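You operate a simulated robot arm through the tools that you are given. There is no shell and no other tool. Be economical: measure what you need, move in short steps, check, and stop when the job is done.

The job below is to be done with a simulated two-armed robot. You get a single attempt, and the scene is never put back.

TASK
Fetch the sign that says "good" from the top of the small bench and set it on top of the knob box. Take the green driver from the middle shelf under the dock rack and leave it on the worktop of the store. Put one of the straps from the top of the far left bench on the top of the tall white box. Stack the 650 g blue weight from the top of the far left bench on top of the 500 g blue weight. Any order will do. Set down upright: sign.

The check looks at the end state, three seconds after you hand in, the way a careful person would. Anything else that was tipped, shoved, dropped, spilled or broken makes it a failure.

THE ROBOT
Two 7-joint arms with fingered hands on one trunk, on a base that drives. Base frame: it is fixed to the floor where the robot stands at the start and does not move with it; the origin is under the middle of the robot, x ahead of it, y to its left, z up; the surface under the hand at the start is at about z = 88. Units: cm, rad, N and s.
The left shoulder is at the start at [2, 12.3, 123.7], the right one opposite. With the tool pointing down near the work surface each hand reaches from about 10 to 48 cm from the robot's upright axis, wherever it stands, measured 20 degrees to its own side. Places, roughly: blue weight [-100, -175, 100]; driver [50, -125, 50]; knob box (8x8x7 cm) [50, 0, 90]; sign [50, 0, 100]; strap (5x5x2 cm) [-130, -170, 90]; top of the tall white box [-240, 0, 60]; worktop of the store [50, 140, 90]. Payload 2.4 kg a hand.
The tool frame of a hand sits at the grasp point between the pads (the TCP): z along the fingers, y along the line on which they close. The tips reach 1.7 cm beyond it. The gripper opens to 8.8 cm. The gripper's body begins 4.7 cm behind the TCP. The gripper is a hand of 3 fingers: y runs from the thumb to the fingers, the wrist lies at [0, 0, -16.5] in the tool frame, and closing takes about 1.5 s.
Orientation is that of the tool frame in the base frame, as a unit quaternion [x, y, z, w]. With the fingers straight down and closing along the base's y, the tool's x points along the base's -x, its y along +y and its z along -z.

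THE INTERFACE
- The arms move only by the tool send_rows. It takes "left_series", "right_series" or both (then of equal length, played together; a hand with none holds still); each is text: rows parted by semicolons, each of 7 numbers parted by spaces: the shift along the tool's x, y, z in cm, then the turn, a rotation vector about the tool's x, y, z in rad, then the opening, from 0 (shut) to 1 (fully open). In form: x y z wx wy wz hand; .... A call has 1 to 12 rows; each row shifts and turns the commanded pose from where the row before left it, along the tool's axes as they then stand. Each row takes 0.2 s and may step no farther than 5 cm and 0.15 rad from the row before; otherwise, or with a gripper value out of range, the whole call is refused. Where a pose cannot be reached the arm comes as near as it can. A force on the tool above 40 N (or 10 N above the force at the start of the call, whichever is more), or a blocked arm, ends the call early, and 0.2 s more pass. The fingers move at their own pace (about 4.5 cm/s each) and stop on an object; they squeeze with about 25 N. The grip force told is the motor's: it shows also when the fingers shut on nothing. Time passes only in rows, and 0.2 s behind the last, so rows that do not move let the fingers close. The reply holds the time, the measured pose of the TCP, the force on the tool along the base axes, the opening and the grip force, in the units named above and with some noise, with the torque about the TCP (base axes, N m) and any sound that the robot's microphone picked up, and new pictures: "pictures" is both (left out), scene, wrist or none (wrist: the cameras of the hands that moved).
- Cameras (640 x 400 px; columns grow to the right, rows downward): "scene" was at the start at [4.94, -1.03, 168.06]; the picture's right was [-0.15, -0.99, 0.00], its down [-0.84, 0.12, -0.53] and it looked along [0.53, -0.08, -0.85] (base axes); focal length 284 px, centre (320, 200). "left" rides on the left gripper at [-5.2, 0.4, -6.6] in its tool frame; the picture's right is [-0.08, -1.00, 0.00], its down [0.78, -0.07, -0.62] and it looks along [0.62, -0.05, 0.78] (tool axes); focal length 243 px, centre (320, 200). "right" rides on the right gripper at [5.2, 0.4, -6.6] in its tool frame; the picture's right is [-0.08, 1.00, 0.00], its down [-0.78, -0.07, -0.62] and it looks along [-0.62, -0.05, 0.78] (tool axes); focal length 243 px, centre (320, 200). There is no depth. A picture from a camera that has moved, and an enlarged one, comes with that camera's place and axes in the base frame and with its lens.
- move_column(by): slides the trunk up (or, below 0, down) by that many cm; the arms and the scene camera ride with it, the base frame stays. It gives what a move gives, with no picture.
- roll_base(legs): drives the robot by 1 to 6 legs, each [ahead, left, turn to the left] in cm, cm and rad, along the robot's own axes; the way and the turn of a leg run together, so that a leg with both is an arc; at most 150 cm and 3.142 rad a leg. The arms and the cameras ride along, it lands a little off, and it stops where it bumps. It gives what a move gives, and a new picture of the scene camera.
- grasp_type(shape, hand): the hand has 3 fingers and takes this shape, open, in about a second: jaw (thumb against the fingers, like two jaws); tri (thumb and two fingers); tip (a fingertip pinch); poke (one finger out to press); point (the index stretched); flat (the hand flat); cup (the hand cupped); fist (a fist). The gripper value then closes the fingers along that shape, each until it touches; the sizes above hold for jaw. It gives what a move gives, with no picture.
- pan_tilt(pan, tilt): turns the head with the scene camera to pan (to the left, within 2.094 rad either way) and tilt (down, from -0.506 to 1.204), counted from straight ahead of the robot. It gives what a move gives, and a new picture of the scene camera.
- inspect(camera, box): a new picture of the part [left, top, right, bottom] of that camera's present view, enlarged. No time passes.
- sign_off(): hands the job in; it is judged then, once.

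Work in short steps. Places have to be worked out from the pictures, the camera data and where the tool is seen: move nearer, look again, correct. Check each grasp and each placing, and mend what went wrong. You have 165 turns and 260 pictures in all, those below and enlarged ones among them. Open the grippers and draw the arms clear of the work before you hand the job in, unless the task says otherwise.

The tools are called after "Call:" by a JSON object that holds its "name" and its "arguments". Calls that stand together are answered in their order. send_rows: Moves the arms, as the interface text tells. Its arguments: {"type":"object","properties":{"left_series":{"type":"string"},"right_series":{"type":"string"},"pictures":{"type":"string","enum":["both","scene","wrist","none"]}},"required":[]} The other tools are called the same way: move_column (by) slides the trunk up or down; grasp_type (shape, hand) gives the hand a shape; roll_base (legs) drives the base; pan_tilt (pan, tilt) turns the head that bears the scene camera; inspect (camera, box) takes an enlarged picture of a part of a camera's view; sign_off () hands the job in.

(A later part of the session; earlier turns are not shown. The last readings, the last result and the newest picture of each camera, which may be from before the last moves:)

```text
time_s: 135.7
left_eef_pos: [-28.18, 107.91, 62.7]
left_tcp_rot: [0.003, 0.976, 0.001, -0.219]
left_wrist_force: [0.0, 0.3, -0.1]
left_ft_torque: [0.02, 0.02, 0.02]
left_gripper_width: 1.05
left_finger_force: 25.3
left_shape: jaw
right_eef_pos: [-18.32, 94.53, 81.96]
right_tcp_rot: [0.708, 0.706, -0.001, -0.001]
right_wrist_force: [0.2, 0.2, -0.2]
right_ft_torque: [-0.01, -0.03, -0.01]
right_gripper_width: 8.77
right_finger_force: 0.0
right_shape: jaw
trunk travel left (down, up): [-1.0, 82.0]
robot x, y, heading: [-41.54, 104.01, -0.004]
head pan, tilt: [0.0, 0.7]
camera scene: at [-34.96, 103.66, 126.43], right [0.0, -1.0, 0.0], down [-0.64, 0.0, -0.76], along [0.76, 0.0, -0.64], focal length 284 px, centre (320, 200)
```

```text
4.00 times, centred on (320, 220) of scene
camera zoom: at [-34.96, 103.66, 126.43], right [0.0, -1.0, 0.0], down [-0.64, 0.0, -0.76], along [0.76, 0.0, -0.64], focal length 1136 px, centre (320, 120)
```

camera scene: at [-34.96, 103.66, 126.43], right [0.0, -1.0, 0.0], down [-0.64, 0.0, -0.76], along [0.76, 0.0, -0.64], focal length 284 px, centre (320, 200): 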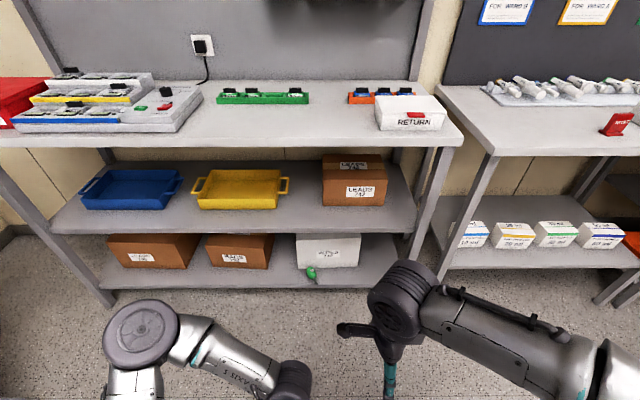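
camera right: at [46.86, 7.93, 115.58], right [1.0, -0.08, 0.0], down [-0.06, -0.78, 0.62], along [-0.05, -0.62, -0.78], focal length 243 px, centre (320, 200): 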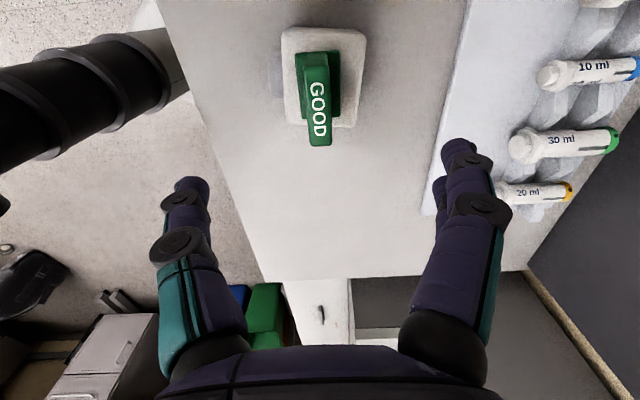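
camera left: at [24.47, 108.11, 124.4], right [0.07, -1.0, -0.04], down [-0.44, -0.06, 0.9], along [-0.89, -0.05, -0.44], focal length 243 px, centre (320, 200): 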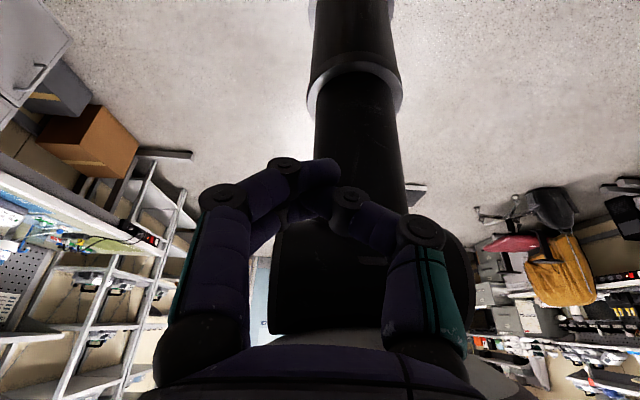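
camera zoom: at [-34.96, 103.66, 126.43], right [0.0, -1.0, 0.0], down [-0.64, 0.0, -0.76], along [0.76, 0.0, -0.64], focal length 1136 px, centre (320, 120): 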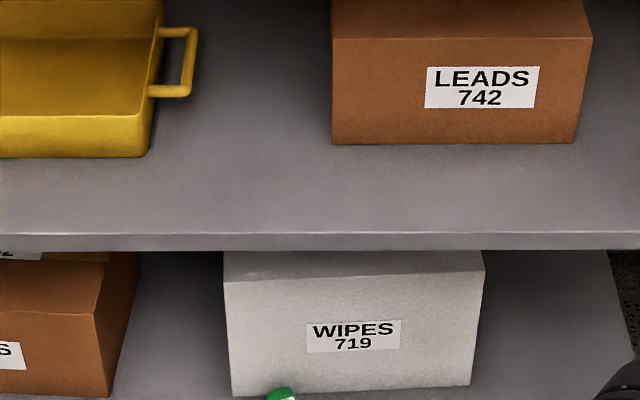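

By triangulation the driver lies at about [41, 107.7, z≈20] on the bottom shelf (front edge x≈36) — too low for facing reach, but reachable if I turn the robot so its left shoulder leads. First I'll open the left hand and pitch it forward.

Call:
{"name": "send_rows", "arguments": {"left_series": "-2.35 0 0 0 -0.142 0 1;-2.35 0 0 0 -0.142 0 1;-2.35 0 0 0 -0.142 0 1;-2.35 0 0 0 -0.142 0 1;-2.35 0 0 0 -0.142 0 1;-2.35 0 0 0 -0.142 0 1;-2.35 0 0 0 -0.142 0 1;-2.35 0 0 0 -0.142 0 1;0 0 0 0 0 0 1", "pictures": "wrist"}}

```text
time_s: 137.7
left_eef_pos: [-10.27, 108.06, 63.6]
left_tcp_rot: [0.003, 0.94, -0.002, 0.342]
left_wrist_force: [0.4, -0.3, -0.3]
left_ft_torque: [-0.01, -0.03, -0.01]
left_gripper_width: 8.8
left_finger_force: 0.0
left_shape: jaw
right_eef_pos: [-18.27, 94.44, 82.05]
right_tcp_rot: [0.708, 0.706, -0.001, 0.0]
right_wrist_force: [-0.4, 0.0, 0.0]
right_ft_torque: [-0.02, 0.03, 0.02]
right_gripper_width: 8.79
right_finger_force: 0.0
right_shape: jaw
trunk travel left (down, up): [-1.0, 82.0]
robot x, y, heading: [-41.94, 103.59, -0.004]
head pan, tilt: [0.0, 0.7]
camera left: at [-10.56, 108.3, 72.08], right [0.06, -1.0, 0.05], down [-1.0, -0.06, -0.03], along [0.03, -0.05, -1.0], focal length 243 px, centre (320, 200)
```

left: 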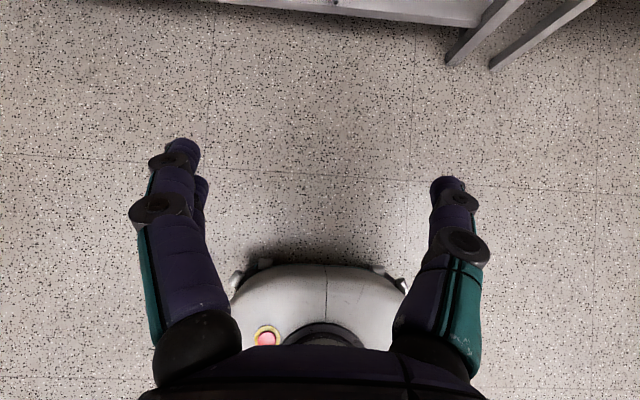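

Turning the robot right by 50° here in open space.

Call:
{"name": "roll_base", "arguments": {"legs": [[0, 0, -0.873]]}}

```text
time_s: 140.3
left_eef_pos: [-18.19, 82.48, 63.81]
left_tcp_rot: [0.399, 0.851, -0.144, 0.309]
left_wrist_force: [0.1, -0.6, 0.0]
left_ft_torque: [-0.01, 0.04, 0.01]
left_gripper_width: 8.79
left_finger_force: 0.0
left_shape: jaw
right_eef_pos: [-33.66, 79.85, 81.91]
right_tcp_rot: [0.94, 0.341, 0.0, 0.0]
right_wrist_force: [0.5, 0.2, -0.6]
right_ft_torque: [0.03, 0.0, -0.02]
right_gripper_width: 8.76
right_finger_force: 0.1
right_shape: jaw
trunk travel left (down, up): [-1.0, 82.0]
robot x, y, heading: [-41.55, 103.94, -0.881]
head pan, tilt: [0.0, 0.7]
camera scene: at [-37.31, 98.67, 126.44], right [-0.77, -0.64, 0.0], down [-0.41, 0.5, -0.76], along [0.49, -0.59, -0.64], focal length 284 px, centre (320, 200)
```

scene: 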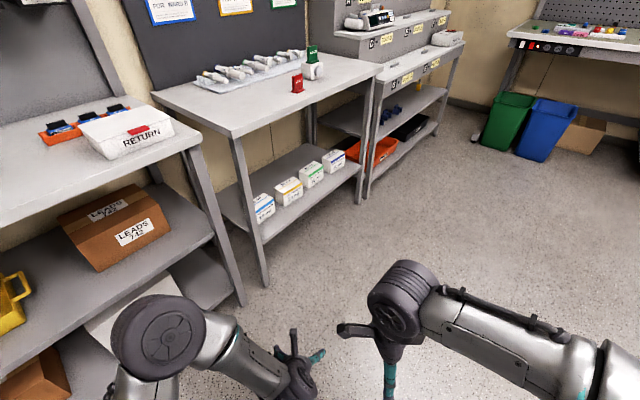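

Now yawing the left hand back to face +x, then moving it to beside the left shoulder's line, lower down.

Call:
{"name": "send_rows", "arguments": {"left_series": "0 0 0 -0.0944 0 -0.1125 1;0 0 0 -0.0944 0 -0.1125 1;0 0 0 -0.0944 0 -0.1125 1;0 0 0 -0.0944 0 -0.1125 1;0 0 0 -0.0944 0 -0.1125 1;0 0 0 -0.0944 0 -0.1125 1;0 0 0 0 0 0 1", "pictures": "none"}}

Call:
{"name": "send_rows", "arguments": {"left_series": "1.73 3.08 2.31 0 0 0 1;1.73 3.08 2.31 0 0 0 1;1.73 3.08 2.31 0 0 0 1;1.73 3.08 2.31 0 0 0 1;1.73 3.08 2.31 0 0 0 1;1.73 3.08 2.31 0 0 0 1;1.73 3.08 2.31 0 0 0 1;1.73 3.08 2.31 0 0 0 1;1.73 3.08 2.31 0 0 0 1;0 0 0 0 0 0 1", "pictures": "both"}}

```text
time_s: 141.9
left_eef_pos: [-18.26, 82.45, 63.66]
left_tcp_rot: [-0.003, 0.94, 0.002, 0.341]
left_wrist_force: [-0.7, 0.1, 0.1]
left_ft_torque: [0.02, -0.01, -0.01]
left_gripper_width: 8.8
left_finger_force: 0.0
left_shape: jaw
right_eef_pos: [-33.68, 80.04, 81.97]
right_tcp_rot: [0.94, 0.34, -0.001, 0.0]
right_wrist_force: [1.2, 0.0, 0.3]
right_ft_torque: [0.02, 0.01, -0.01]
right_gripper_width: 8.77
right_finger_force: 0.1
right_shape: jaw
trunk travel left (down, up): [-1.0, 82.0]
robot x, y, heading: [-41.41, 103.67, -0.876]
head pan, tilt: [0.0, 0.7]
```

```text
time_s: 144.1
left_eef_pos: [-16.83, 110.44, 37.64]
left_tcp_rot: [-0.001, 0.94, 0.001, 0.341]
left_wrist_force: [0.1, 0.0, 0.5]
left_ft_torque: [-0.03, 0.0, 0.02]
left_gripper_width: 8.79
left_finger_force: 0.1
left_shape: jaw
right_eef_pos: [-33.59, 80.01, 81.98]
right_tcp_rot: [0.94, 0.34, 0.0, -0.001]
right_wrist_force: [-0.1, -0.3, 0.7]
right_ft_torque: [0.0, -0.01, 0.03]
right_gripper_width: 8.8
right_finger_force: 0.0
right_shape: jaw
trunk travel left (down, up): [-1.0, 82.0]
robot x, y, heading: [-41.4, 103.85, -0.878]
head pan, tilt: [0.0, 0.7]
camera scene: at [-37.31, 98.69, 126.44], right [-0.77, -0.64, 0.0], down [-0.41, 0.5, -0.76], along [0.49, -0.59, -0.64], focal length 284 px, centre (320, 200)
camera left: at [-17.13, 110.67, 46.05], right [0.07, -1.0, 0.05], down [-1.0, -0.07, -0.03], along [0.03, -0.05, -1.0], focal length 243 px, centre (320, 200)
```

scene: 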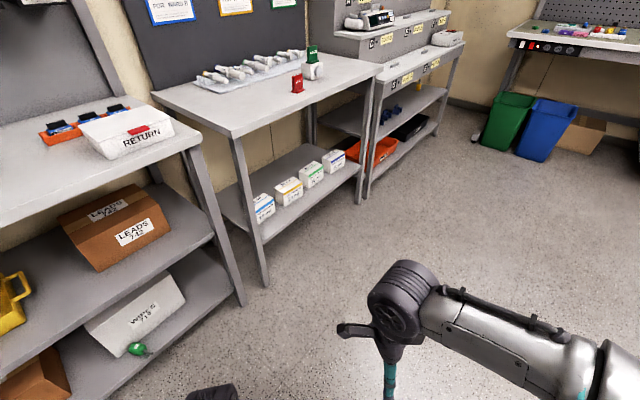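
left: 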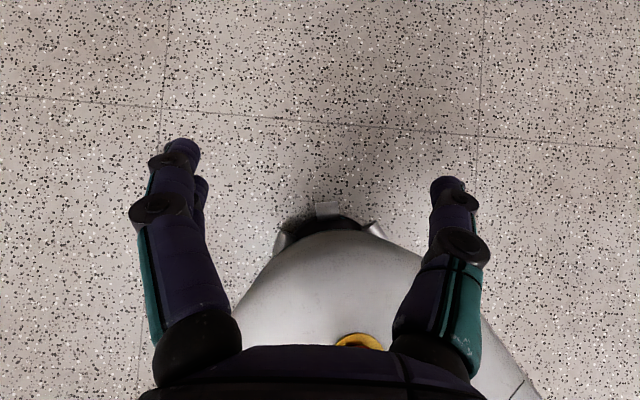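

Good. The driver is visible on the bottom shelf in front of the WIPES box. I'll drive 42 cm toward +x in this heading and look with the wrist camera.

Call:
{"name": "roll_base", "arguments": {"legs": [[28.4, 31.0, 0]]}}

Call:
{"name": "inspect", "arguments": {"camera": "left", "box": [0, 0, 640, 400]}}

```text
time_s: 146.7
left_eef_pos: [25.09, 108.26, 37.66]
left_tcp_rot: [-0.001, 0.94, 0.001, 0.341]
left_wrist_force: [-0.4, 0.1, 0.2]
left_ft_torque: [0.02, 0.03, -0.02]
left_gripper_width: 8.79
left_finger_force: 0.0
left_shape: jaw
right_eef_pos: [8.37, 77.87, 81.98]
right_tcp_rot: [0.94, 0.341, 0.001, -0.001]
right_wrist_force: [-0.1, -0.6, -0.2]
right_ft_torque: [-0.03, 0.02, 0.03]
right_gripper_width: 8.77
right_finger_force: 0.1
right_shape: jaw
trunk travel left (down, up): [-1.0, 82.0]
robot x, y, heading: [0.17, 102.07, -0.874]
head pan, tilt: [0.0, 0.7]
camera scene: at [4.63, 96.66, 126.44], right [-0.77, -0.64, 0.0], down [-0.41, 0.49, -0.76], along [0.49, -0.59, -0.64], focal length 284 px, centre (320, 200)
```

scene: 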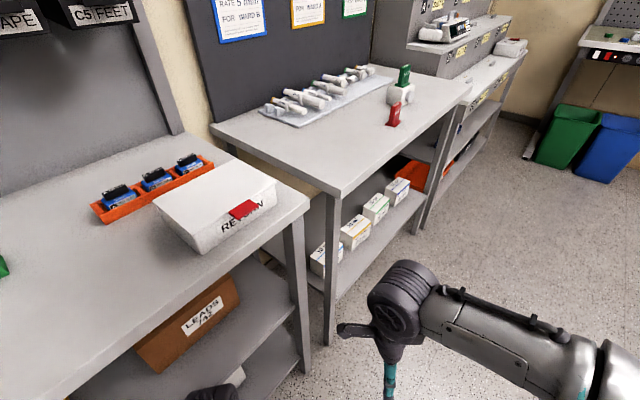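

```text
1.00 times, centred on (320, 200) of left (not enlarged: the box is as wide or as high as the picture)
camera zoom: at [24.8, 108.64, 46.07], right [0.07, -1.0, 0.05], down [-1.0, -0.07, -0.02], along [0.03, -0.05, -1.0], focal length 243 px, centre (320, 200)
```

zoom: 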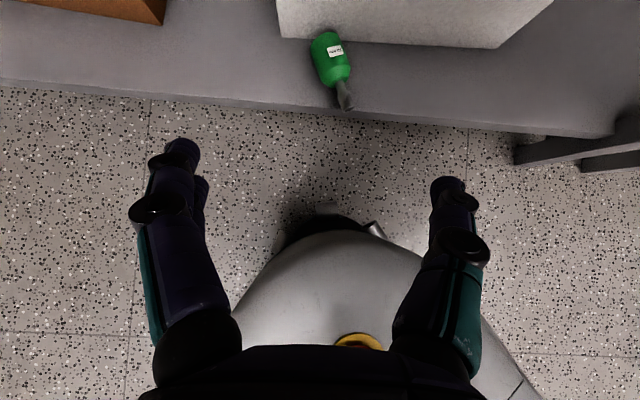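

The handle centre is at [41.1, 107.4, 20], its socket pointing toward [37, 105.2]; shelf edge x≈36, box front x≈44.8. I'll lower the last centimetre and roll in so the shoulder is close above it.

Call:
{"name": "move_column", "arguments": {"by": -1}}

Call:
{"name": "roll_base", "arguments": {"legs": [[10.7, 5.0, 0]]}}

Call:
{"name": "send_rows", "arguments": {"left_series": "0 0 0 0 0.0875 0 1;0 0 0 0 0.0875 0 1;0 0 0 -0.0625 0 -0.108 1;0 0 0 -0.0625 0 -0.108 1;0 0 0 -0.0625 0 -0.108 1;0 0 0 -0.0625 0 -0.108 1;0 0 0 0 0 0 1", "pictures": "wrist"}}

```text
time_s: 147.3
left_eef_pos: [25.07, 108.34, 36.69]
left_tcp_rot: [-0.002, 0.94, 0.002, 0.341]
left_wrist_force: [0.3, 0.4, 0.0]
left_ft_torque: [0.02, 0.02, 0.04]
left_gripper_width: 8.79
left_finger_force: 0.2
left_shape: jaw
right_eef_pos: [8.29, 77.93, 80.94]
right_tcp_rot: [0.94, 0.342, -0.001, -0.001]
right_wrist_force: [0.1, -0.1, -0.6]
right_ft_torque: [0.03, -0.02, -0.01]
right_gripper_width: 8.8
right_finger_force: 0.0
right_shape: jaw
trunk travel left (down, up): [0.0, 83.0]
robot x, y, heading: [0.34, 101.54, -0.88]
head pan, tilt: [0.0, 0.7]
```

```text
time_s: 148.5
left_eef_pos: [35.82, 103.44, 36.69]
left_tcp_rot: [-0.003, 0.94, 0.002, 0.34]
left_wrist_force: [-0.6, 0.2, 0.1]
left_ft_torque: [0.01, 0.0, 0.0]
left_gripper_width: 8.82
left_finger_force: 0.1
left_shape: jaw
right_eef_pos: [19.01, 73.02, 80.96]
right_tcp_rot: [0.94, 0.341, 0.0, 0.0]
right_wrist_force: [0.2, -0.8, 0.6]
right_ft_torque: [-0.03, -0.04, -0.01]
right_gripper_width: 8.8
right_finger_force: 0.1
right_shape: jaw
trunk travel left (down, up): [0.0, 83.0]
robot x, y, heading: [11.05, 96.55, -0.877]
head pan, tilt: [0.0, 0.7]
camera scene: at [15.3, 91.7, 125.44], right [-0.77, -0.64, 0.0], down [-0.41, 0.49, -0.76], along [0.49, -0.59, -0.64], focal length 284 px, centre (320, 200)
```

scene: 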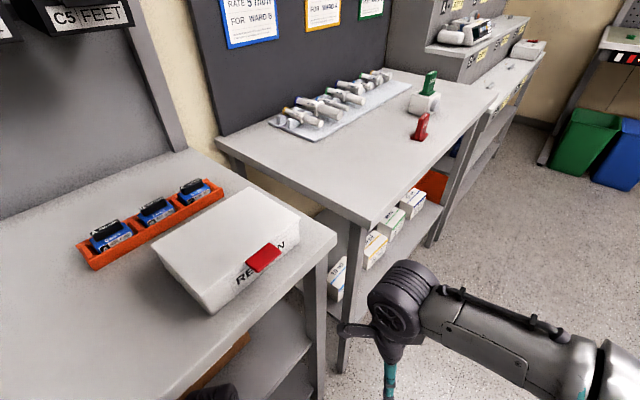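

```text
time_s: 150.1
left_eef_pos: [35.71, 103.34, 36.71]
left_tcp_rot: [-0.243, 0.935, 0.066, 0.25]
left_wrist_force: [0.3, -0.6, 0.3]
left_ft_torque: [-0.01, -0.02, -0.02]
left_gripper_width: 8.78
left_finger_force: 0.0
left_shape: jaw
right_eef_pos: [19.05, 73.09, 80.91]
right_tcp_rot: [0.94, 0.342, 0.0, 0.0]
right_wrist_force: [-1.0, 0.0, 0.2]
right_ft_torque: [-0.02, -0.04, -0.03]
right_gripper_width: 8.81
right_finger_force: 0.1
right_shape: jaw
trunk travel left (down, up): [0.0, 83.0]
robot x, y, heading: [10.78, 96.94, -0.876]
head pan, tilt: [0.0, 0.7]
camera left: at [36.57, 104.22, 44.99], right [0.55, -0.84, 0.04], down [-0.83, -0.54, 0.15], along [-0.1, -0.11, -0.99], focal length 243 px, centre (320, 200)
```

left: 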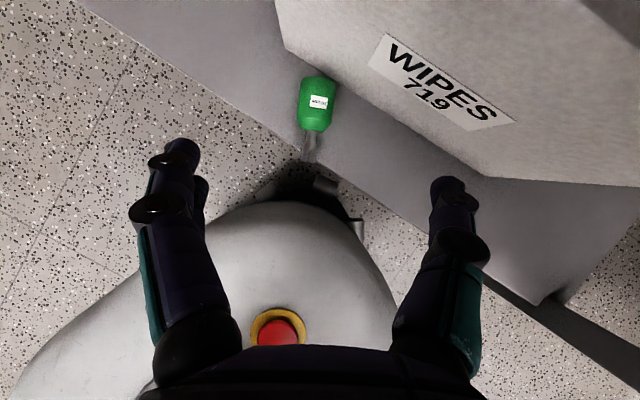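

The driver's axis is now aligned with the hand. I'll descend about two-thirds toward it and recheck.

Call:
{"name": "send_rows", "arguments": {"left_series": "0.7 0.05 2.5 0 0 0 1;0.7 0.05 2.5 0 0 0 1;0.7 0.05 2.5 0 0 0 1;0.8 0.05 2.5 0 0 0 1;0 0 0 0 0 0 1", "pictures": "wrist"}}

```text
time_s: 151.1
left_eef_pos: [38.49, 104.29, 27.72]
left_tcp_rot: [-0.215, 0.939, 0.069, 0.257]
left_wrist_force: [-0.6, -0.2, -0.7]
left_ft_torque: [-0.01, -0.01, 0.0]
left_gripper_width: 8.79
left_finger_force: 0.0
left_shape: jaw
right_eef_pos: [17.64, 73.95, 79.28]
right_tcp_rot: [0.937, 0.347, 0.003, -0.049]
right_wrist_force: [-0.1, 0.9, -0.6]
right_ft_torque: [-0.05, -0.03, 0.0]
right_gripper_width: 8.8
right_finger_force: 0.0
right_shape: jaw
trunk travel left (down, up): [0.0, 83.0]
robot x, y, heading: [11.37, 96.01, -0.89]
head pan, tilt: [0.0, 0.7]
stopped in row 5 (right hand): the arm was blocked; the commanded pose is now the measured one
camera left: at [39.31, 104.97, 36.09], right [0.5, -0.86, 0.03], down [-0.86, -0.5, 0.13], along [-0.1, -0.09, -0.99], focal length 243 px, centre (320, 200)
```

left: 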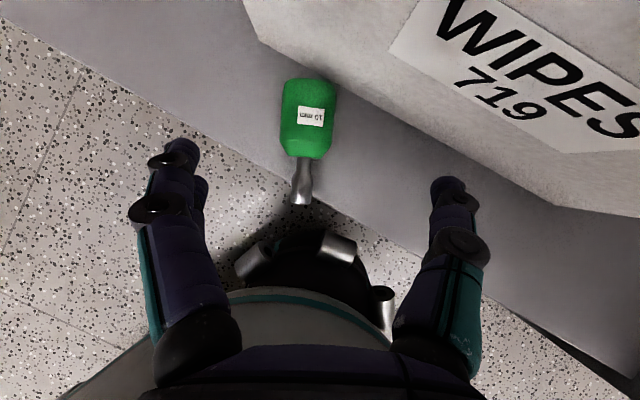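

Something was blocked and the robot's pose shifted slightly. I'll look around before moving further.

Call:
{"name": "pan_tilt", "arguments": {"pan": 0.6, "tilt": 1.1}}

Call:
{"name": "inspect", "arguments": {"camera": "right", "box": [0, 0, 640, 400]}}

```text
time_s: 152.1
left_eef_pos: [38.52, 104.58, 27.81]
left_tcp_rot: [-0.206, 0.941, 0.073, 0.257]
left_wrist_force: [0.5, 0.3, -0.3]
left_ft_torque: [-0.01, -0.02, 0.01]
left_gripper_width: 8.8
left_finger_force: 0.0
left_shape: jaw
right_eef_pos: [17.48, 74.13, 79.54]
right_tcp_rot: [0.937, 0.346, 0.001, -0.052]
right_wrist_force: [0.0, 1.3, -0.6]
right_ft_torque: [-0.04, -0.03, -0.02]
right_gripper_width: 8.8
right_finger_force: 0.1
right_shape: jaw
trunk travel left (down, up): [0.0, 83.0]
robot x, y, heading: [11.0, 95.89, -0.901]
head pan, tilt: [0.6, 1.1]
camera scene: at [3.16, 93.61, 123.14], right [-0.29, -0.95, -0.05], down [-0.8, 0.27, -0.54], along [0.52, -0.12, -0.84], focal length 284 px, centre (320, 200)
```

scene: 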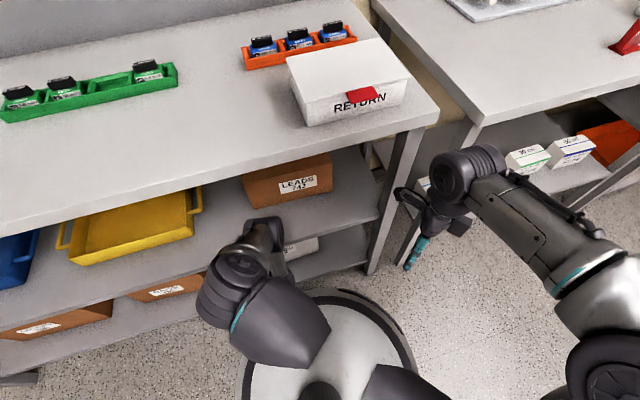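

```text
1.00 times, centred on (320, 200) of right (not enlarged: the box is as wide or as high as the picture)
camera zoom: at [21.91, 76.36, 86.27], right [0.58, -0.81, -0.1], down [-0.62, -0.52, 0.59], along [-0.53, -0.28, -0.8], focal length 243 px, centre (320, 200)
```

zoom: 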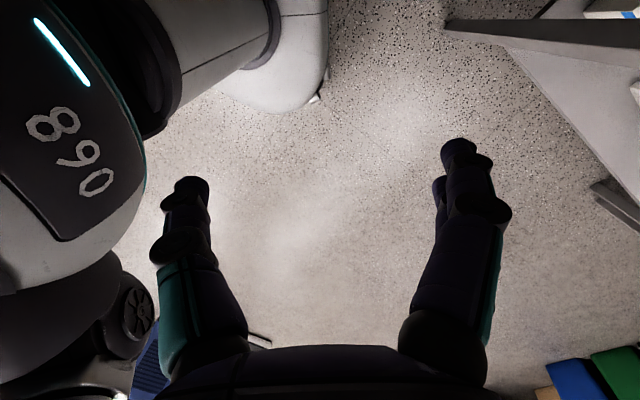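

The robot has tilted slightly — the left arm must be bearing on the shelf. I'll reverse the last motion carefully.

Call:
{"name": "send_rows", "arguments": {"left_series": "-0.4 0 -1.25 0 0 0 1;-0.4 0 -1.25 0 0 0 1;-0.4 0 -1.25 0 0 0 1;-0.4 0 -1.25 0 0 0 1;-0.4 0 -1.25 0 0 0 1;-0.4 0 -1.25 0 0 0 1", "pictures": "scene"}}

```text
time_s: 152.5
left_eef_pos: [37.95, 105.79, 26.43]
left_tcp_rot: [-0.179, 0.953, 0.098, 0.223]
left_wrist_force: [0.0, 0.6, -0.6]
left_ft_torque: [0.02, 0.01, 0.0]
left_gripper_width: 8.8
left_finger_force: 0.1
left_shape: jaw
right_eef_pos: [18.64, 75.72, 77.24]
right_tcp_rot: [0.927, 0.353, -0.069, -0.106]
right_wrist_force: [0.6, -0.7, -0.2]
right_ft_torque: [0.03, 0.01, 0.0]
right_gripper_width: 8.82
right_finger_force: 0.1
right_shape: jaw
trunk travel left (down, up): [0.0, 83.0]
robot x, y, heading: [11.16, 95.39, -0.903]
head pan, tilt: [0.6, 1.1]
stopped in row 1 (left hand): the arm was blocked; the commanded pose is now the measured one
camera scene: at [2.67, 93.28, 123.16], right [-0.3, -0.95, -0.05], down [-0.8, 0.28, -0.54], along [0.53, -0.12, -0.84], focal length 284 px, centre (320, 200)
```

scene: 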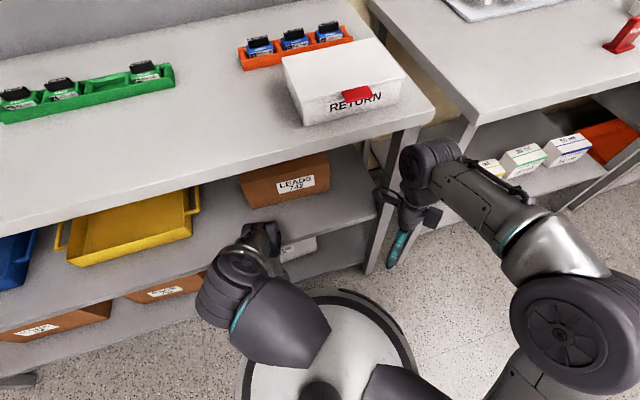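

Checking whether the robot is steady, with a single still row.

Call:
{"name": "send_rows", "arguments": {"left_series": "0 0 0 0 0 0 1", "pictures": "both"}}

```text
time_s: 152.8
left_eef_pos: [36.79, 107.76, 24.24]
left_tcp_rot: [-0.161, 0.964, 0.123, 0.172]
left_wrist_force: [-1.4, -0.6, -0.2]
left_ft_torque: [0.0, -0.05, 0.0]
left_gripper_width: 8.81
left_finger_force: 0.0
left_shape: jaw
right_eef_pos: [20.31, 77.53, 74.21]
right_tcp_rot: [0.903, 0.363, -0.167, -0.156]
right_wrist_force: [-0.6, -0.6, -0.5]
right_ft_torque: [-0.01, 0.02, -0.01]
right_gripper_width: 8.81
right_finger_force: 0.1
right_shape: jaw
trunk travel left (down, up): [0.0, 83.0]
robot x, y, heading: [10.64, 95.59, -0.898]
head pan, tilt: [0.6, 1.1]
stopped in row 1 (left hand): the arm was blocked; the commanded pose is now the measured one
camera scene: at [4.02, 93.42, 123.17], right [-0.29, -0.95, -0.04], down [-0.8, 0.27, -0.53], along [0.52, -0.12, -0.85], focal length 284 px, centre (320, 200)
camera left: at [39.24, 107.5, 32.27], right [0.42, -0.89, -0.15], down [-0.85, -0.45, 0.27], along [-0.31, 0.02, -0.95], focal length 243 px, centre (320, 200)
```

scene: 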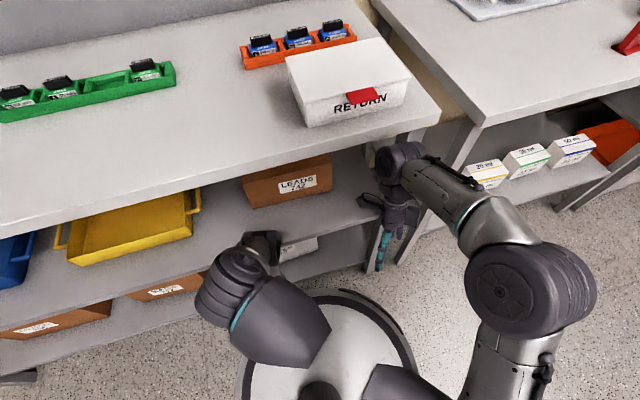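
left: 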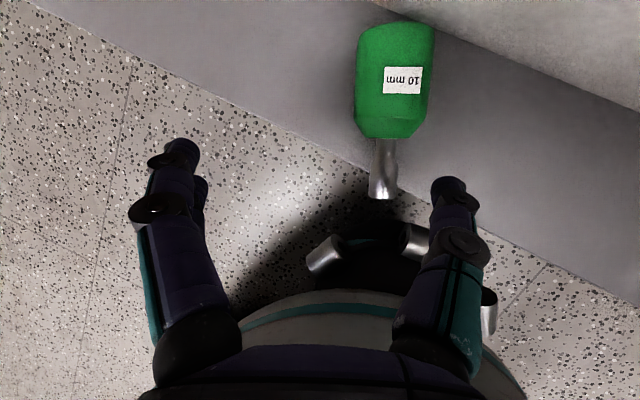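

The arms are drifting while the base seems tilted about 3°, perhaps riding on the shelf edge. I'll back the base straight away from the shelf.

Call:
{"name": "roll_base", "arguments": {"legs": [[-12.4, -15.7, 0]]}}

```text
time_s: 153.5
left_eef_pos: [36.71, 108.67, 21.71]
left_tcp_rot: [-0.135, 0.98, 0.108, 0.102]
left_wrist_force: [0.3, -0.3, 0.3]
left_ft_torque: [-0.01, 0.01, -0.01]
left_gripper_width: 8.81
left_finger_force: 0.0
left_shape: jaw
right_eef_pos: [20.97, 78.55, 69.92]
right_tcp_rot: [0.847, 0.352, -0.319, -0.238]
right_wrist_force: [-0.4, 0.1, 0.6]
right_ft_torque: [0.03, -0.01, -0.02]
right_gripper_width: 8.83
right_finger_force: 0.0
right_shape: jaw
trunk travel left (down, up): [0.0, 83.0]
robot x, y, heading: [9.62, 95.7, -0.895]
head pan, tilt: [0.6, 1.1]
stopped in leg 1: the robot was blocked; the commanded pose is now the measured one
camera scene: at [5.36, 93.82, 123.12], right [-0.29, -0.96, -0.03], down [-0.81, 0.27, -0.51], along [0.5, -0.12, -0.86], focal length 284 px, centre (320, 200)
```

scene: 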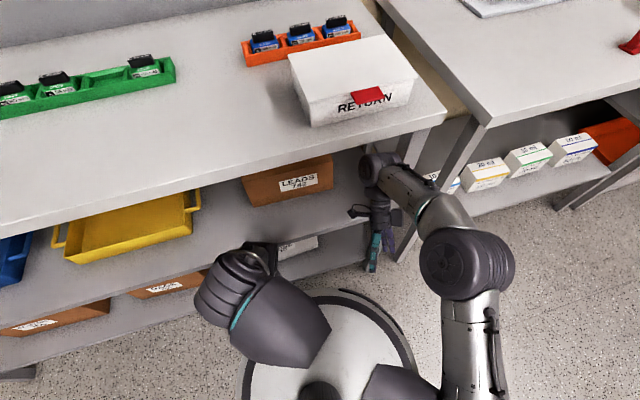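

I'll hold both arms with several still rows to stop the drift.

Call:
{"name": "send_rows", "arguments": {"left_series": "0 0 0 0 0 0 1;0 0 0 0 0 0 1;0 0 0 0 0 0 1", "right_series": "0 0 0 0 0 0 1;0 0 0 0 0 0 1;0 0 0 0 0 0 1", "pictures": "none"}}

```text
time_s: 153.8
left_eef_pos: [36.05, 109.08, 21.55]
left_tcp_rot: [-0.116, 0.986, 0.1, 0.063]
left_wrist_force: [-0.1, -1.0, -0.2]
left_ft_torque: [-0.02, -0.01, 0.02]
left_gripper_width: 8.81
left_finger_force: 0.1
left_shape: jaw
right_eef_pos: [20.61, 76.73, 68.5]
right_tcp_rot: [0.835, 0.319, -0.352, -0.279]
right_wrist_force: [-0.4, -0.4, -0.1]
right_ft_torque: [0.04, -0.01, 0.0]
right_gripper_width: 8.79
right_finger_force: 0.1
right_shape: jaw
trunk travel left (down, up): [0.0, 83.0]
robot x, y, heading: [9.52, 95.35, -0.901]
head pan, tilt: [0.6, 1.1]
stopped in row 1 (left hand): the arm was blocked; the commanded pose is now the measured one
```

Zooming on the left arm to see what it's bearing on.

Call:
{"name": "inspect", "arguments": {"camera": "scene", "box": [160, 190, 400, 340]}}

Call:
{"name": "inspect", "arguments": {"camera": "left", "box": [0, 0, 640, 400]}}

```text
2.67 times, centred on (280, 265) of scene
camera zoom: at [4.98, 93.79, 122.98], right [-0.29, -0.96, -0.03], down [-0.81, 0.27, -0.52], along [0.5, -0.12, -0.86], focal length 757 px, centre (427, 27)
```

zoom: 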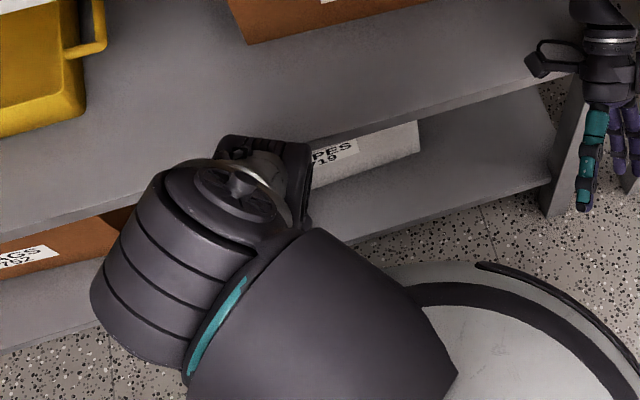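

```text
1.00 times, centred on (320, 200) of left (not enlarged: the box is as wide or as high as the picture)
camera zoom: at [40.29, 109.17, 28.79], right [0.32, -0.93, -0.17], down [-0.8, -0.36, 0.48], along [-0.51, -0.02, -0.86], focal length 243 px, centre (320, 200)
```

zoom: 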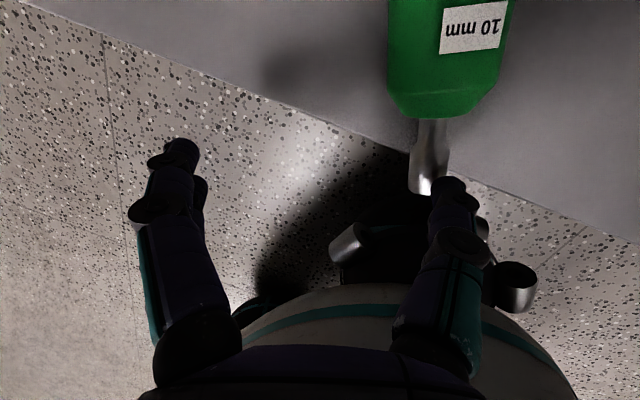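

The left arm is wedged between my body and the mid shelf's edge. I'll keep backing the base away in repeated moves.

Call:
{"name": "roll_base", "arguments": {"legs": [[-6.2, -7.8, 0]]}}

Call:
{"name": "roll_base", "arguments": {"legs": [[-6.2, -7.8, 0]]}}

```text
time_s: 154.6
left_eef_pos: [33.55, 114.76, 21.87]
left_tcp_rot: [-0.145, 0.985, 0.096, -0.009]
left_wrist_force: [9.4, 7.8, 0.7]
left_ft_torque: [-0.4, 0.6, 0.17]
left_gripper_width: 8.83
left_finger_force: 0.0
left_shape: jaw
right_eef_pos: [22.67, 78.32, 61.5]
right_tcp_rot: [0.844, 0.274, -0.35, -0.301]
right_wrist_force: [2.2, -0.5, -1.9]
right_ft_torque: [0.03, 0.18, 0.04]
right_gripper_width: 8.79
right_finger_force: 0.0
right_shape: jaw
trunk travel left (down, up): [0.0, 83.0]
robot x, y, heading: [7.78, 98.49, -0.835]
head pan, tilt: [0.6, 1.1]
stopped in leg 1: the robot was blocked; the commanded pose is now the measured one
camera scene: at [6.05, 96.09, 122.96], right [-0.23, -0.97, -0.03], down [-0.84, 0.22, -0.5], along [0.49, -0.09, -0.87], focal length 284 px, centre (320, 200)
```

scene: 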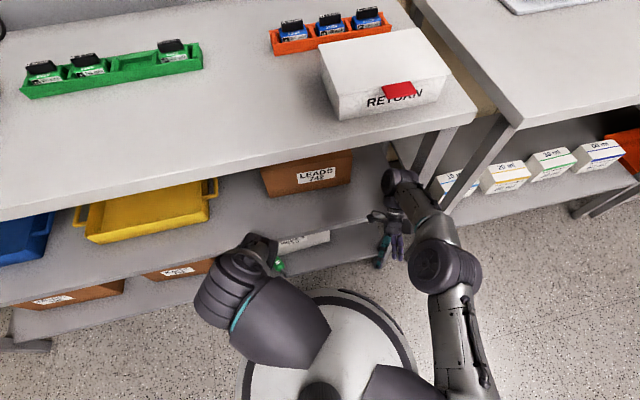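

```text
time_s: 155.3
left_eef_pos: [31.0, 117.87, 19.54]
left_tcp_rot: [-0.166, 0.981, 0.087, -0.046]
left_wrist_force: [-0.7, 0.8, -0.3]
left_ft_torque: [0.0, 0.02, 0.0]
left_gripper_width: 8.81
left_finger_force: 0.1
left_shape: jaw
right_eef_pos: [26.02, 82.51, 60.39]
right_tcp_rot: [0.836, 0.282, -0.364, -0.296]
right_wrist_force: [-0.1, 0.6, -0.8]
right_ft_torque: [0.01, -0.03, 0.0]
right_gripper_width: 8.79
right_finger_force: 0.1
right_shape: jaw
trunk travel left (down, up): [0.0, 83.0]
robot x, y, heading: [6.27, 100.38, -0.776]
head pan, tilt: [0.6, 1.1]
stopped in leg 1: the robot was blocked; the commanded pose is now the measured one
camera scene: at [10.87, 100.54, 122.44], right [-0.18, -0.98, 0.0], down [-0.88, 0.16, -0.46], along [0.45, -0.08, -0.89], focal length 284 px, centre (320, 200)
```

scene: 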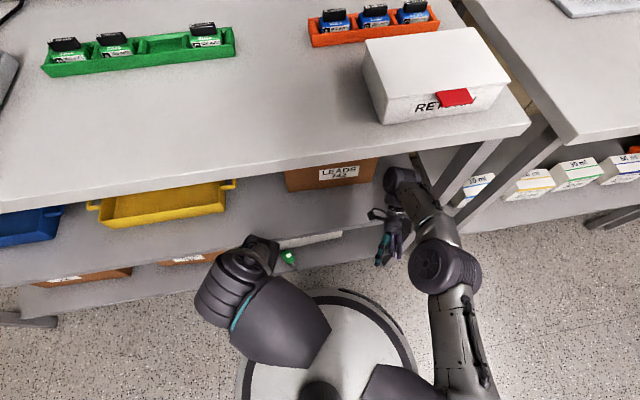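

It's working itself free. Backing further.

Call:
{"name": "roll_base", "arguments": {"legs": [[-10.7, -10.5, 0]]}}

Call:
{"name": "roll_base", "arguments": {"legs": [[-10.7, -10.5, 0]]}}

```text
time_s: 156.7
left_eef_pos: [16.4, 118.29, 19.31]
left_tcp_rot: [-0.167, 0.981, 0.088, -0.044]
left_wrist_force: [0.4, 0.8, 0.6]
left_ft_torque: [-0.05, -0.01, 0.03]
left_gripper_width: 8.79
left_finger_force: 0.1
left_shape: jaw
right_eef_pos: [11.17, 82.78, 60.55]
right_tcp_rot: [0.835, 0.283, -0.366, -0.297]
right_wrist_force: [0.3, -0.3, -0.1]
right_ft_torque: [-0.01, -0.03, -0.02]
right_gripper_width: 8.8
right_finger_force: 0.1
right_shape: jaw
trunk travel left (down, up): [0.0, 83.0]
robot x, y, heading: [-8.58, 100.54, -0.777]
head pan, tilt: [0.6, 1.1]
camera scene: at [-3.69, 100.77, 122.44], right [-0.18, -0.98, 0.0], down [-0.88, 0.16, -0.45], along [0.45, -0.08, -0.89], focal length 284 px, centre (320, 200)
```

scene: 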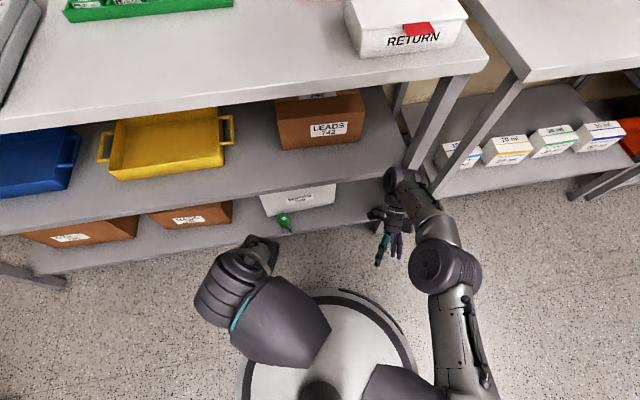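

```text
time_s: 158.1
left_eef_pos: [1.3, 118.28, 19.38]
left_tcp_rot: [-0.166, 0.981, 0.089, -0.044]
left_wrist_force: [0.1, 0.0, -0.6]
left_ft_torque: [0.02, -0.02, -0.03]
left_gripper_width: 8.82
left_finger_force: 0.0
left_shape: jaw
right_eef_pos: [-3.85, 82.79, 60.43]
right_tcp_rot: [0.836, 0.283, -0.365, -0.296]
right_wrist_force: [-0.1, 0.3, 0.1]
right_ft_torque: [-0.01, 0.0, -0.02]
right_gripper_width: 8.81
right_finger_force: 0.0
right_shape: jaw
trunk travel left (down, up): [0.0, 83.0]
robot x, y, heading: [-23.64, 100.63, -0.779]
head pan, tilt: [0.6, 1.1]
camera scene: at [-18.7, 100.83, 122.44], right [-0.18, -0.98, 0.0], down [-0.88, 0.16, -0.45], along [0.45, -0.08, -0.89], focal length 284 px, centre (320, 200)
```

scene: 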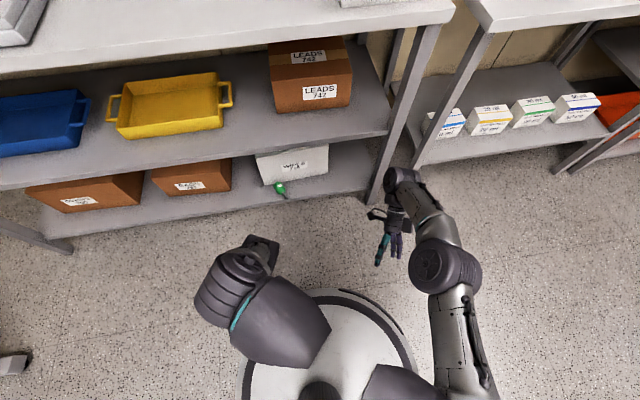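

Free again, level, and the driver is still lying on the shelf. The elbow hit the mid shelf because it pointed that way; facing the shelf squarely, the elbow points sideways instead. I'll turn back to heading 0 and let the right arm hang at the side.

Call:
{"name": "roll_base", "arguments": {"legs": [[-5, 0, 0.779]]}}

```text
time_s: 160.5
left_eef_pos: [-22.73, 132.45, 19.34]
left_tcp_rot: [-0.527, 0.844, 0.065, -0.073]
left_wrist_force: [0.3, 0.2, -0.3]
left_ft_torque: [0.01, 0.01, 0.0]
left_gripper_width: 8.82
left_finger_force: 0.0
left_shape: jaw
right_eef_pos: [-1.42, 103.72, 60.48]
right_tcp_rot: [0.665, 0.58, -0.45, -0.135]
right_wrist_force: [0.1, -0.1, -0.6]
right_ft_torque: [-0.05, 0.02, -0.01]
right_gripper_width: 8.8
right_finger_force: 0.1
right_shape: jaw
trunk travel left (down, up): [0.0, 83.0]
robot x, y, heading: [-28.04, 102.6, -0.004]
head pan, tilt: [0.6, 1.1]
camera scene: at [-24.79, 105.97, 122.44], right [0.57, -0.82, 0.0], down [-0.73, -0.5, -0.45], along [0.37, 0.26, -0.89], focal length 284 px, centre (320, 200)
```

scene: 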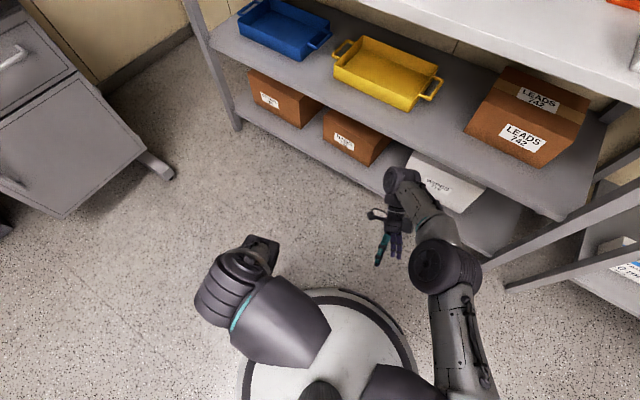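

Reorienting the right hand to point straight down, and swinging it to the right side.

Call:
{"name": "send_rows", "arguments": {"right_series": "0 0 0 -0.118 0.0743 0 1;0 0 0 -0.118 0.0743 0 1;0 0 0 -0.118 0.0743 0 1;0 0 0 -0.118 0.0743 0 1;0 0 0 -0.118 0.0743 0 1;0 0 0 -0.118 0.0743 0 1;0 0 0 -0.118 0.0743 0 1;0 0 0 0 0 0 1", "pictures": "none"}}

Call:
{"name": "send_rows", "arguments": {"right_series": "-3.84 -2.06 0 0 0 0 1;-3.84 -2.06 0 0 0 0 1;-3.84 -2.06 0 0 0 0 1;-3.84 -2.06 0 0 0 0 1;-3.84 -2.06 0 0 0 0 1;-3.84 -2.06 1 0 0 0 1;-3.84 -2.06 2 0 0 0 1;-3.84 -2.06 2 0 0 0 1;0 0 4.5 0 0 0 1;0 0 4.5 0 0 0 1;0 0 4.5 0 0 0 1;0 0 4.5 0 0 0 1", "pictures": "scene"}}

```text
time_s: 162.3
left_eef_pos: [-22.87, 132.59, 19.29]
left_tcp_rot: [-0.527, 0.844, 0.064, -0.075]
left_wrist_force: [-0.4, 0.5, -0.3]
left_ft_torque: [0.03, 0.0, 0.01]
left_gripper_width: 8.82
left_finger_force: 0.1
left_shape: jaw
right_eef_pos: [-1.6, 103.61, 60.34]
right_tcp_rot: [0.754, 0.656, 0.0, 0.0]
right_wrist_force: [-1.5, -0.4, 0.3]
right_ft_torque: [-0.02, 0.04, 0.04]
right_gripper_width: 8.79
right_finger_force: 0.0
right_shape: jaw
trunk travel left (down, up): [0.0, 83.0]
robot x, y, heading: [-28.09, 102.73, 0.006]
head pan, tilt: [0.6, 1.1]
```

```text
time_s: 164.9
left_eef_pos: [-22.79, 132.43, 19.33]
left_tcp_rot: [-0.526, 0.845, 0.064, -0.074]
left_wrist_force: [0.6, -0.3, 0.5]
left_ft_torque: [0.02, -0.01, 0.0]
left_gripper_width: 8.8
left_finger_force: 0.0
left_shape: jaw
right_eef_pos: [-10.37, 77.48, 35.07]
right_tcp_rot: [0.755, 0.656, -0.001, -0.001]
right_wrist_force: [-0.3, -0.3, 0.3]
right_ft_torque: [0.01, 0.01, 0.0]
right_gripper_width: 8.78
right_finger_force: 0.0
right_shape: jaw
right hand out of reach, approached as far as the arm can: row 4, 5, 6, 7, 8
trunk travel left (down, up): [0.0, 83.0]
robot x, y, heading: [-28.22, 102.23, -0.001]
head pan, tilt: [0.6, 1.1]
camera scene: at [-24.8, 105.96, 122.44], right [0.57, -0.82, 0.0], down [-0.73, -0.5, -0.45], along [0.37, 0.26, -0.89], focal length 284 px, centre (320, 200)
```

scene: 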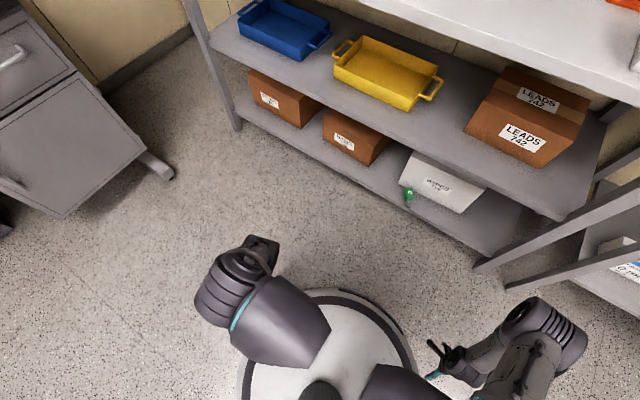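

Pulling the right hand a bit farther back.

Call:
{"name": "send_rows", "arguments": {"right_series": "-0.5 -2 0.5 0 0 0 1;-0.5 -2 0.5 0 0 0 1;-0.5 -2 0.5 0 0 0 1;-0.5 -2 0.5 0 0 0 1;-0.5 -2 0.5 0 0 0 1;0 0 0 0 0 0 1", "pictures": "none"}}

```text
time_s: 166.3
left_eef_pos: [-22.87, 132.45, 19.39]
left_tcp_rot: [-0.527, 0.844, 0.064, -0.074]
left_wrist_force: [-0.1, -0.1, -0.6]
left_ft_torque: [0.0, 0.05, -0.03]
left_gripper_width: 8.8
left_finger_force: 0.0
left_shape: jaw
right_eef_pos: [-20.61, 76.3, 32.72]
right_tcp_rot: [0.754, 0.656, 0.0, -0.001]
right_wrist_force: [0.6, 0.2, -0.2]
right_ft_torque: [0.0, -0.04, -0.01]
right_gripper_width: 8.79
right_finger_force: 0.1
right_shape: jaw
trunk travel left (down, up): [0.0, 83.0]
robot x, y, heading: [-28.14, 102.05, 0.001]
head pan, tilt: [0.6, 1.1]
```

Now the left arm: raise it and straighten/pitch/yaw the hand toward the driver's axis.

Call:
{"name": "send_rows", "arguments": {"left_series": "0 0 -4.3 0 0 0 1;0 0 -4.3 0 0 0 1;0 0 -4.3 0 0 0 1;0 0 -4.3 0 0 0 1;0 0 0 0.09 0 0 1;0 0 0 0.09 0 0 1;0 0 0 0 -0.135 0 1;0 0 0 0 -0.135 0 1;0 0 0 0 -0.135 0 1;0 0 0 0.0467 0 0.129 1;0 0 0 0.0467 0 0.129 1;0 0 0 0.0467 0 0.129 1", "pictures": "none"}}

Call:
{"name": "send_rows", "arguments": {"left_series": "0 0 0 0.0467 0 0.129 1;0 0 0 0.0467 0 0.129 1;0 0 0 0 0 0 1", "pictures": "none"}}

```text
time_s: 168.9
left_eef_pos: [-21.8, 132.28, 23.81]
left_tcp_rot: [-0.34, 0.925, 0.063, 0.16]
left_wrist_force: [0.1, -0.7, -0.8]
left_ft_torque: [0.01, 0.03, 0.04]
left_gripper_width: 8.8
left_finger_force: 0.2
left_shape: jaw
left hand out of reach, approached as far as the arm can: row 1, 2, 3, 4
right_eef_pos: [-20.68, 76.17, 32.49]
right_tcp_rot: [0.754, 0.657, 0.0, -0.001]
right_wrist_force: [-0.7, -1.0, 0.0]
right_ft_torque: [0.05, 0.05, -0.01]
right_gripper_width: 8.8
right_finger_force: 0.0
right_shape: jaw
trunk travel left (down, up): [0.0, 83.0]
robot x, y, heading: [-27.7, 102.47, 0.002]
head pan, tilt: [0.6, 1.1]
```

```text
time_s: 169.7
left_eef_pos: [-21.87, 132.2, 23.62]
left_tcp_rot: [-0.209, 0.963, 0.039, 0.167]
left_wrist_force: [-0.2, -0.8, -0.3]
left_ft_torque: [0.03, -0.05, 0.0]
left_gripper_width: 8.79
left_finger_force: 0.1
left_shape: jaw
right_eef_pos: [-20.63, 76.31, 32.66]
right_tcp_rot: [0.754, 0.657, -0.001, -0.001]
right_wrist_force: [-0.1, -0.7, 0.3]
right_ft_torque: [0.01, 0.0, 0.0]
right_gripper_width: 8.82
right_finger_force: 0.0
right_shape: jaw
trunk travel left (down, up): [0.0, 83.0]
robot x, y, heading: [-28.5, 102.3, 0.001]
head pan, tilt: [0.6, 1.1]
```

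The arm is near straight again; I'll move it forward-inward and up together so the elbow flexes.

Call:
{"name": "send_rows", "arguments": {"left_series": "-0.93 -2.66 -1.33 0 0 0 1;-0.93 -2.66 -1.33 0 0 0 1;-0.93 -2.66 -1.33 0 0 0 1;-0.93 -2.66 -1.33 0 0 0 1;-0.93 -2.66 -1.33 0 0 0 1;-0.93 -2.66 -1.33 0 0 0 1;-0.93 -2.66 -1.33 0 0 0 1;-0.93 -2.66 -1.33 0 0 0 1;0 0 0 0 0 0 1", "pictures": "both"}}

```text
time_s: 171.7
left_eef_pos: [-9.8, 114.31, 35.97]
left_tcp_rot: [-0.211, 0.962, 0.04, 0.166]
left_wrist_force: [-0.3, -0.4, -0.6]
left_ft_torque: [0.02, 0.02, 0.03]
left_gripper_width: 8.81
left_finger_force: 0.0
left_shape: jaw
right_eef_pos: [-20.63, 76.31, 32.64]
right_tcp_rot: [0.754, 0.657, 0.0, -0.001]
right_wrist_force: [-0.4, -0.1, -0.1]
right_ft_torque: [-0.03, -0.01, 0.0]
right_gripper_width: 8.81
right_finger_force: 0.1
right_shape: jaw
trunk travel left (down, up): [0.0, 83.0]
robot x, y, heading: [-27.71, 102.43, 0.002]
head pan, tilt: [0.6, 1.1]
camera scene: at [-24.79, 105.95, 122.44], right [0.57, -0.82, 0.0], down [-0.73, -0.5, -0.45], along [0.37, 0.26, -0.89], focal length 284 px, centre (320, 200)
camera left: at [-7.56, 115.66, 43.96], right [0.49, -0.87, 0.02], down [-0.83, -0.46, 0.32], along [-0.27, -0.18, -0.95], focal length 243 px, centre (320, 200)
```

scene: 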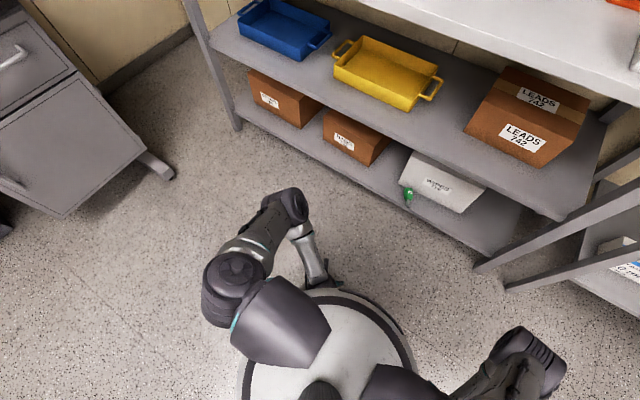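
left: 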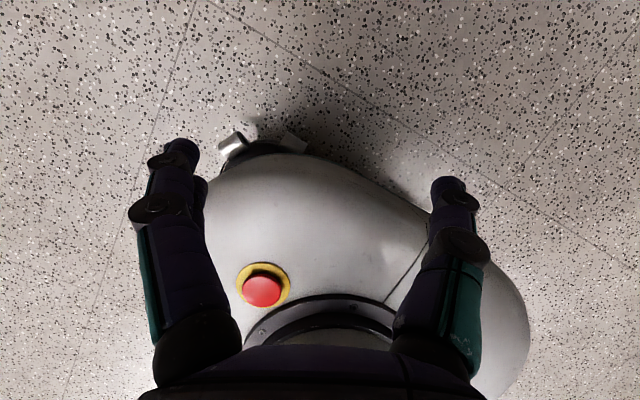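

The hand is posed well, but the elbow points forward, and facing the shelf the neck of the driver is just out of reach. Heading about -80° brings the shoulder nearer, and I'll extend the arm nearly straight before driving in, so the elbow never goes over the mid shelf. Turning now.

Call:
{"name": "roll_base", "arguments": {"legs": [[0, 0, -1.396]]}}

Call:
{"name": "send_rows", "arguments": {"left_series": "0 0 0 -0.0473 0 -0.1319 1;0 0 0 -0.0473 0 -0.1319 1;0 0 0 -0.0473 0 -0.1319 1;0 0 0 -0.0473 0 -0.1319 1;0 0 0 -0.0473 0 -0.1319 1;0 0 0 -0.0473 0 -0.1319 1;0 0 0 -0.0473 0 -0.1319 1;0 0 0 -0.0473 0 -0.1319 1;0 0 0 -0.0473 0 -0.1319 1;0 0 0 -0.0473 0 -0.1319 1;0 0 0 0 0 0 1", "pictures": "scene"}}

```text
time_s: 175.5
left_eef_pos: [-13.07, 86.63, 35.94]
left_tcp_rot: [0.454, 0.874, -0.076, 0.153]
left_wrist_force: [-0.2, 1.1, 0.0]
left_ft_torque: [0.01, 0.02, 0.01]
left_gripper_width: 8.81
left_finger_force: 0.2
left_shape: jaw
right_eef_pos: [-52.4, 90.39, 32.69]
right_tcp_rot: [1.0, 0.02, 0.0, -0.002]
right_wrist_force: [0.3, -0.5, 0.0]
right_ft_torque: [0.02, 0.03, 0.01]
right_gripper_width: 8.81
right_finger_force: 0.1
right_shape: jaw
trunk travel left (down, up): [0.0, 83.0]
robot x, y, heading: [-28.06, 102.17, -1.391]
head pan, tilt: [0.6, 1.1]
camera scene: at [-23.94, 99.84, 122.44], right [-0.71, -0.7, 0.0], down [-0.63, 0.63, -0.45], along [0.32, -0.32, -0.89], focal length 284 px, centre (320, 200)
```

scene: 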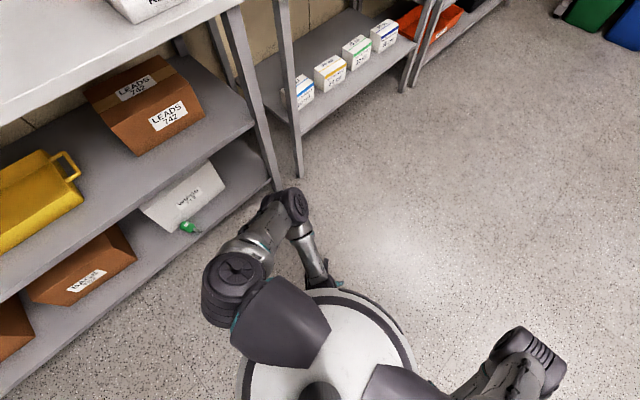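

```text
time_s: 177.9
left_eef_pos: [-13.06, 86.58, 35.98]
left_tcp_rot: [-0.217, 0.96, 0.04, 0.17]
left_wrist_force: [0.1, 0.5, -0.1]
left_ft_torque: [0.01, -0.02, 0.0]
left_gripper_width: 8.81
left_finger_force: 0.0
left_shape: jaw
right_eef_pos: [-52.36, 90.39, 32.68]
right_tcp_rot: [1.0, 0.021, 0.0, 0.0]
right_wrist_force: [-0.8, -0.5, -0.8]
right_ft_torque: [0.01, 0.03, 0.0]
right_gripper_width: 8.8
right_finger_force: 0.1
right_shape: jaw
trunk travel left (down, up): [0.0, 83.0]
robot x, y, heading: [-28.09, 102.11, -1.389]
head pan, tilt: [0.6, 1.1]
camera scene: at [-23.94, 99.84, 122.44], right [-0.71, -0.7, 0.0], down [-0.63, 0.63, -0.45], along [0.32, -0.32, -0.89], focal length 284 px, centre (320, 200)
```

scene: 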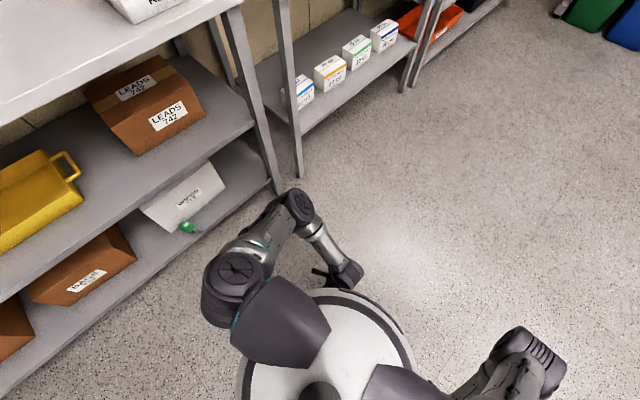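

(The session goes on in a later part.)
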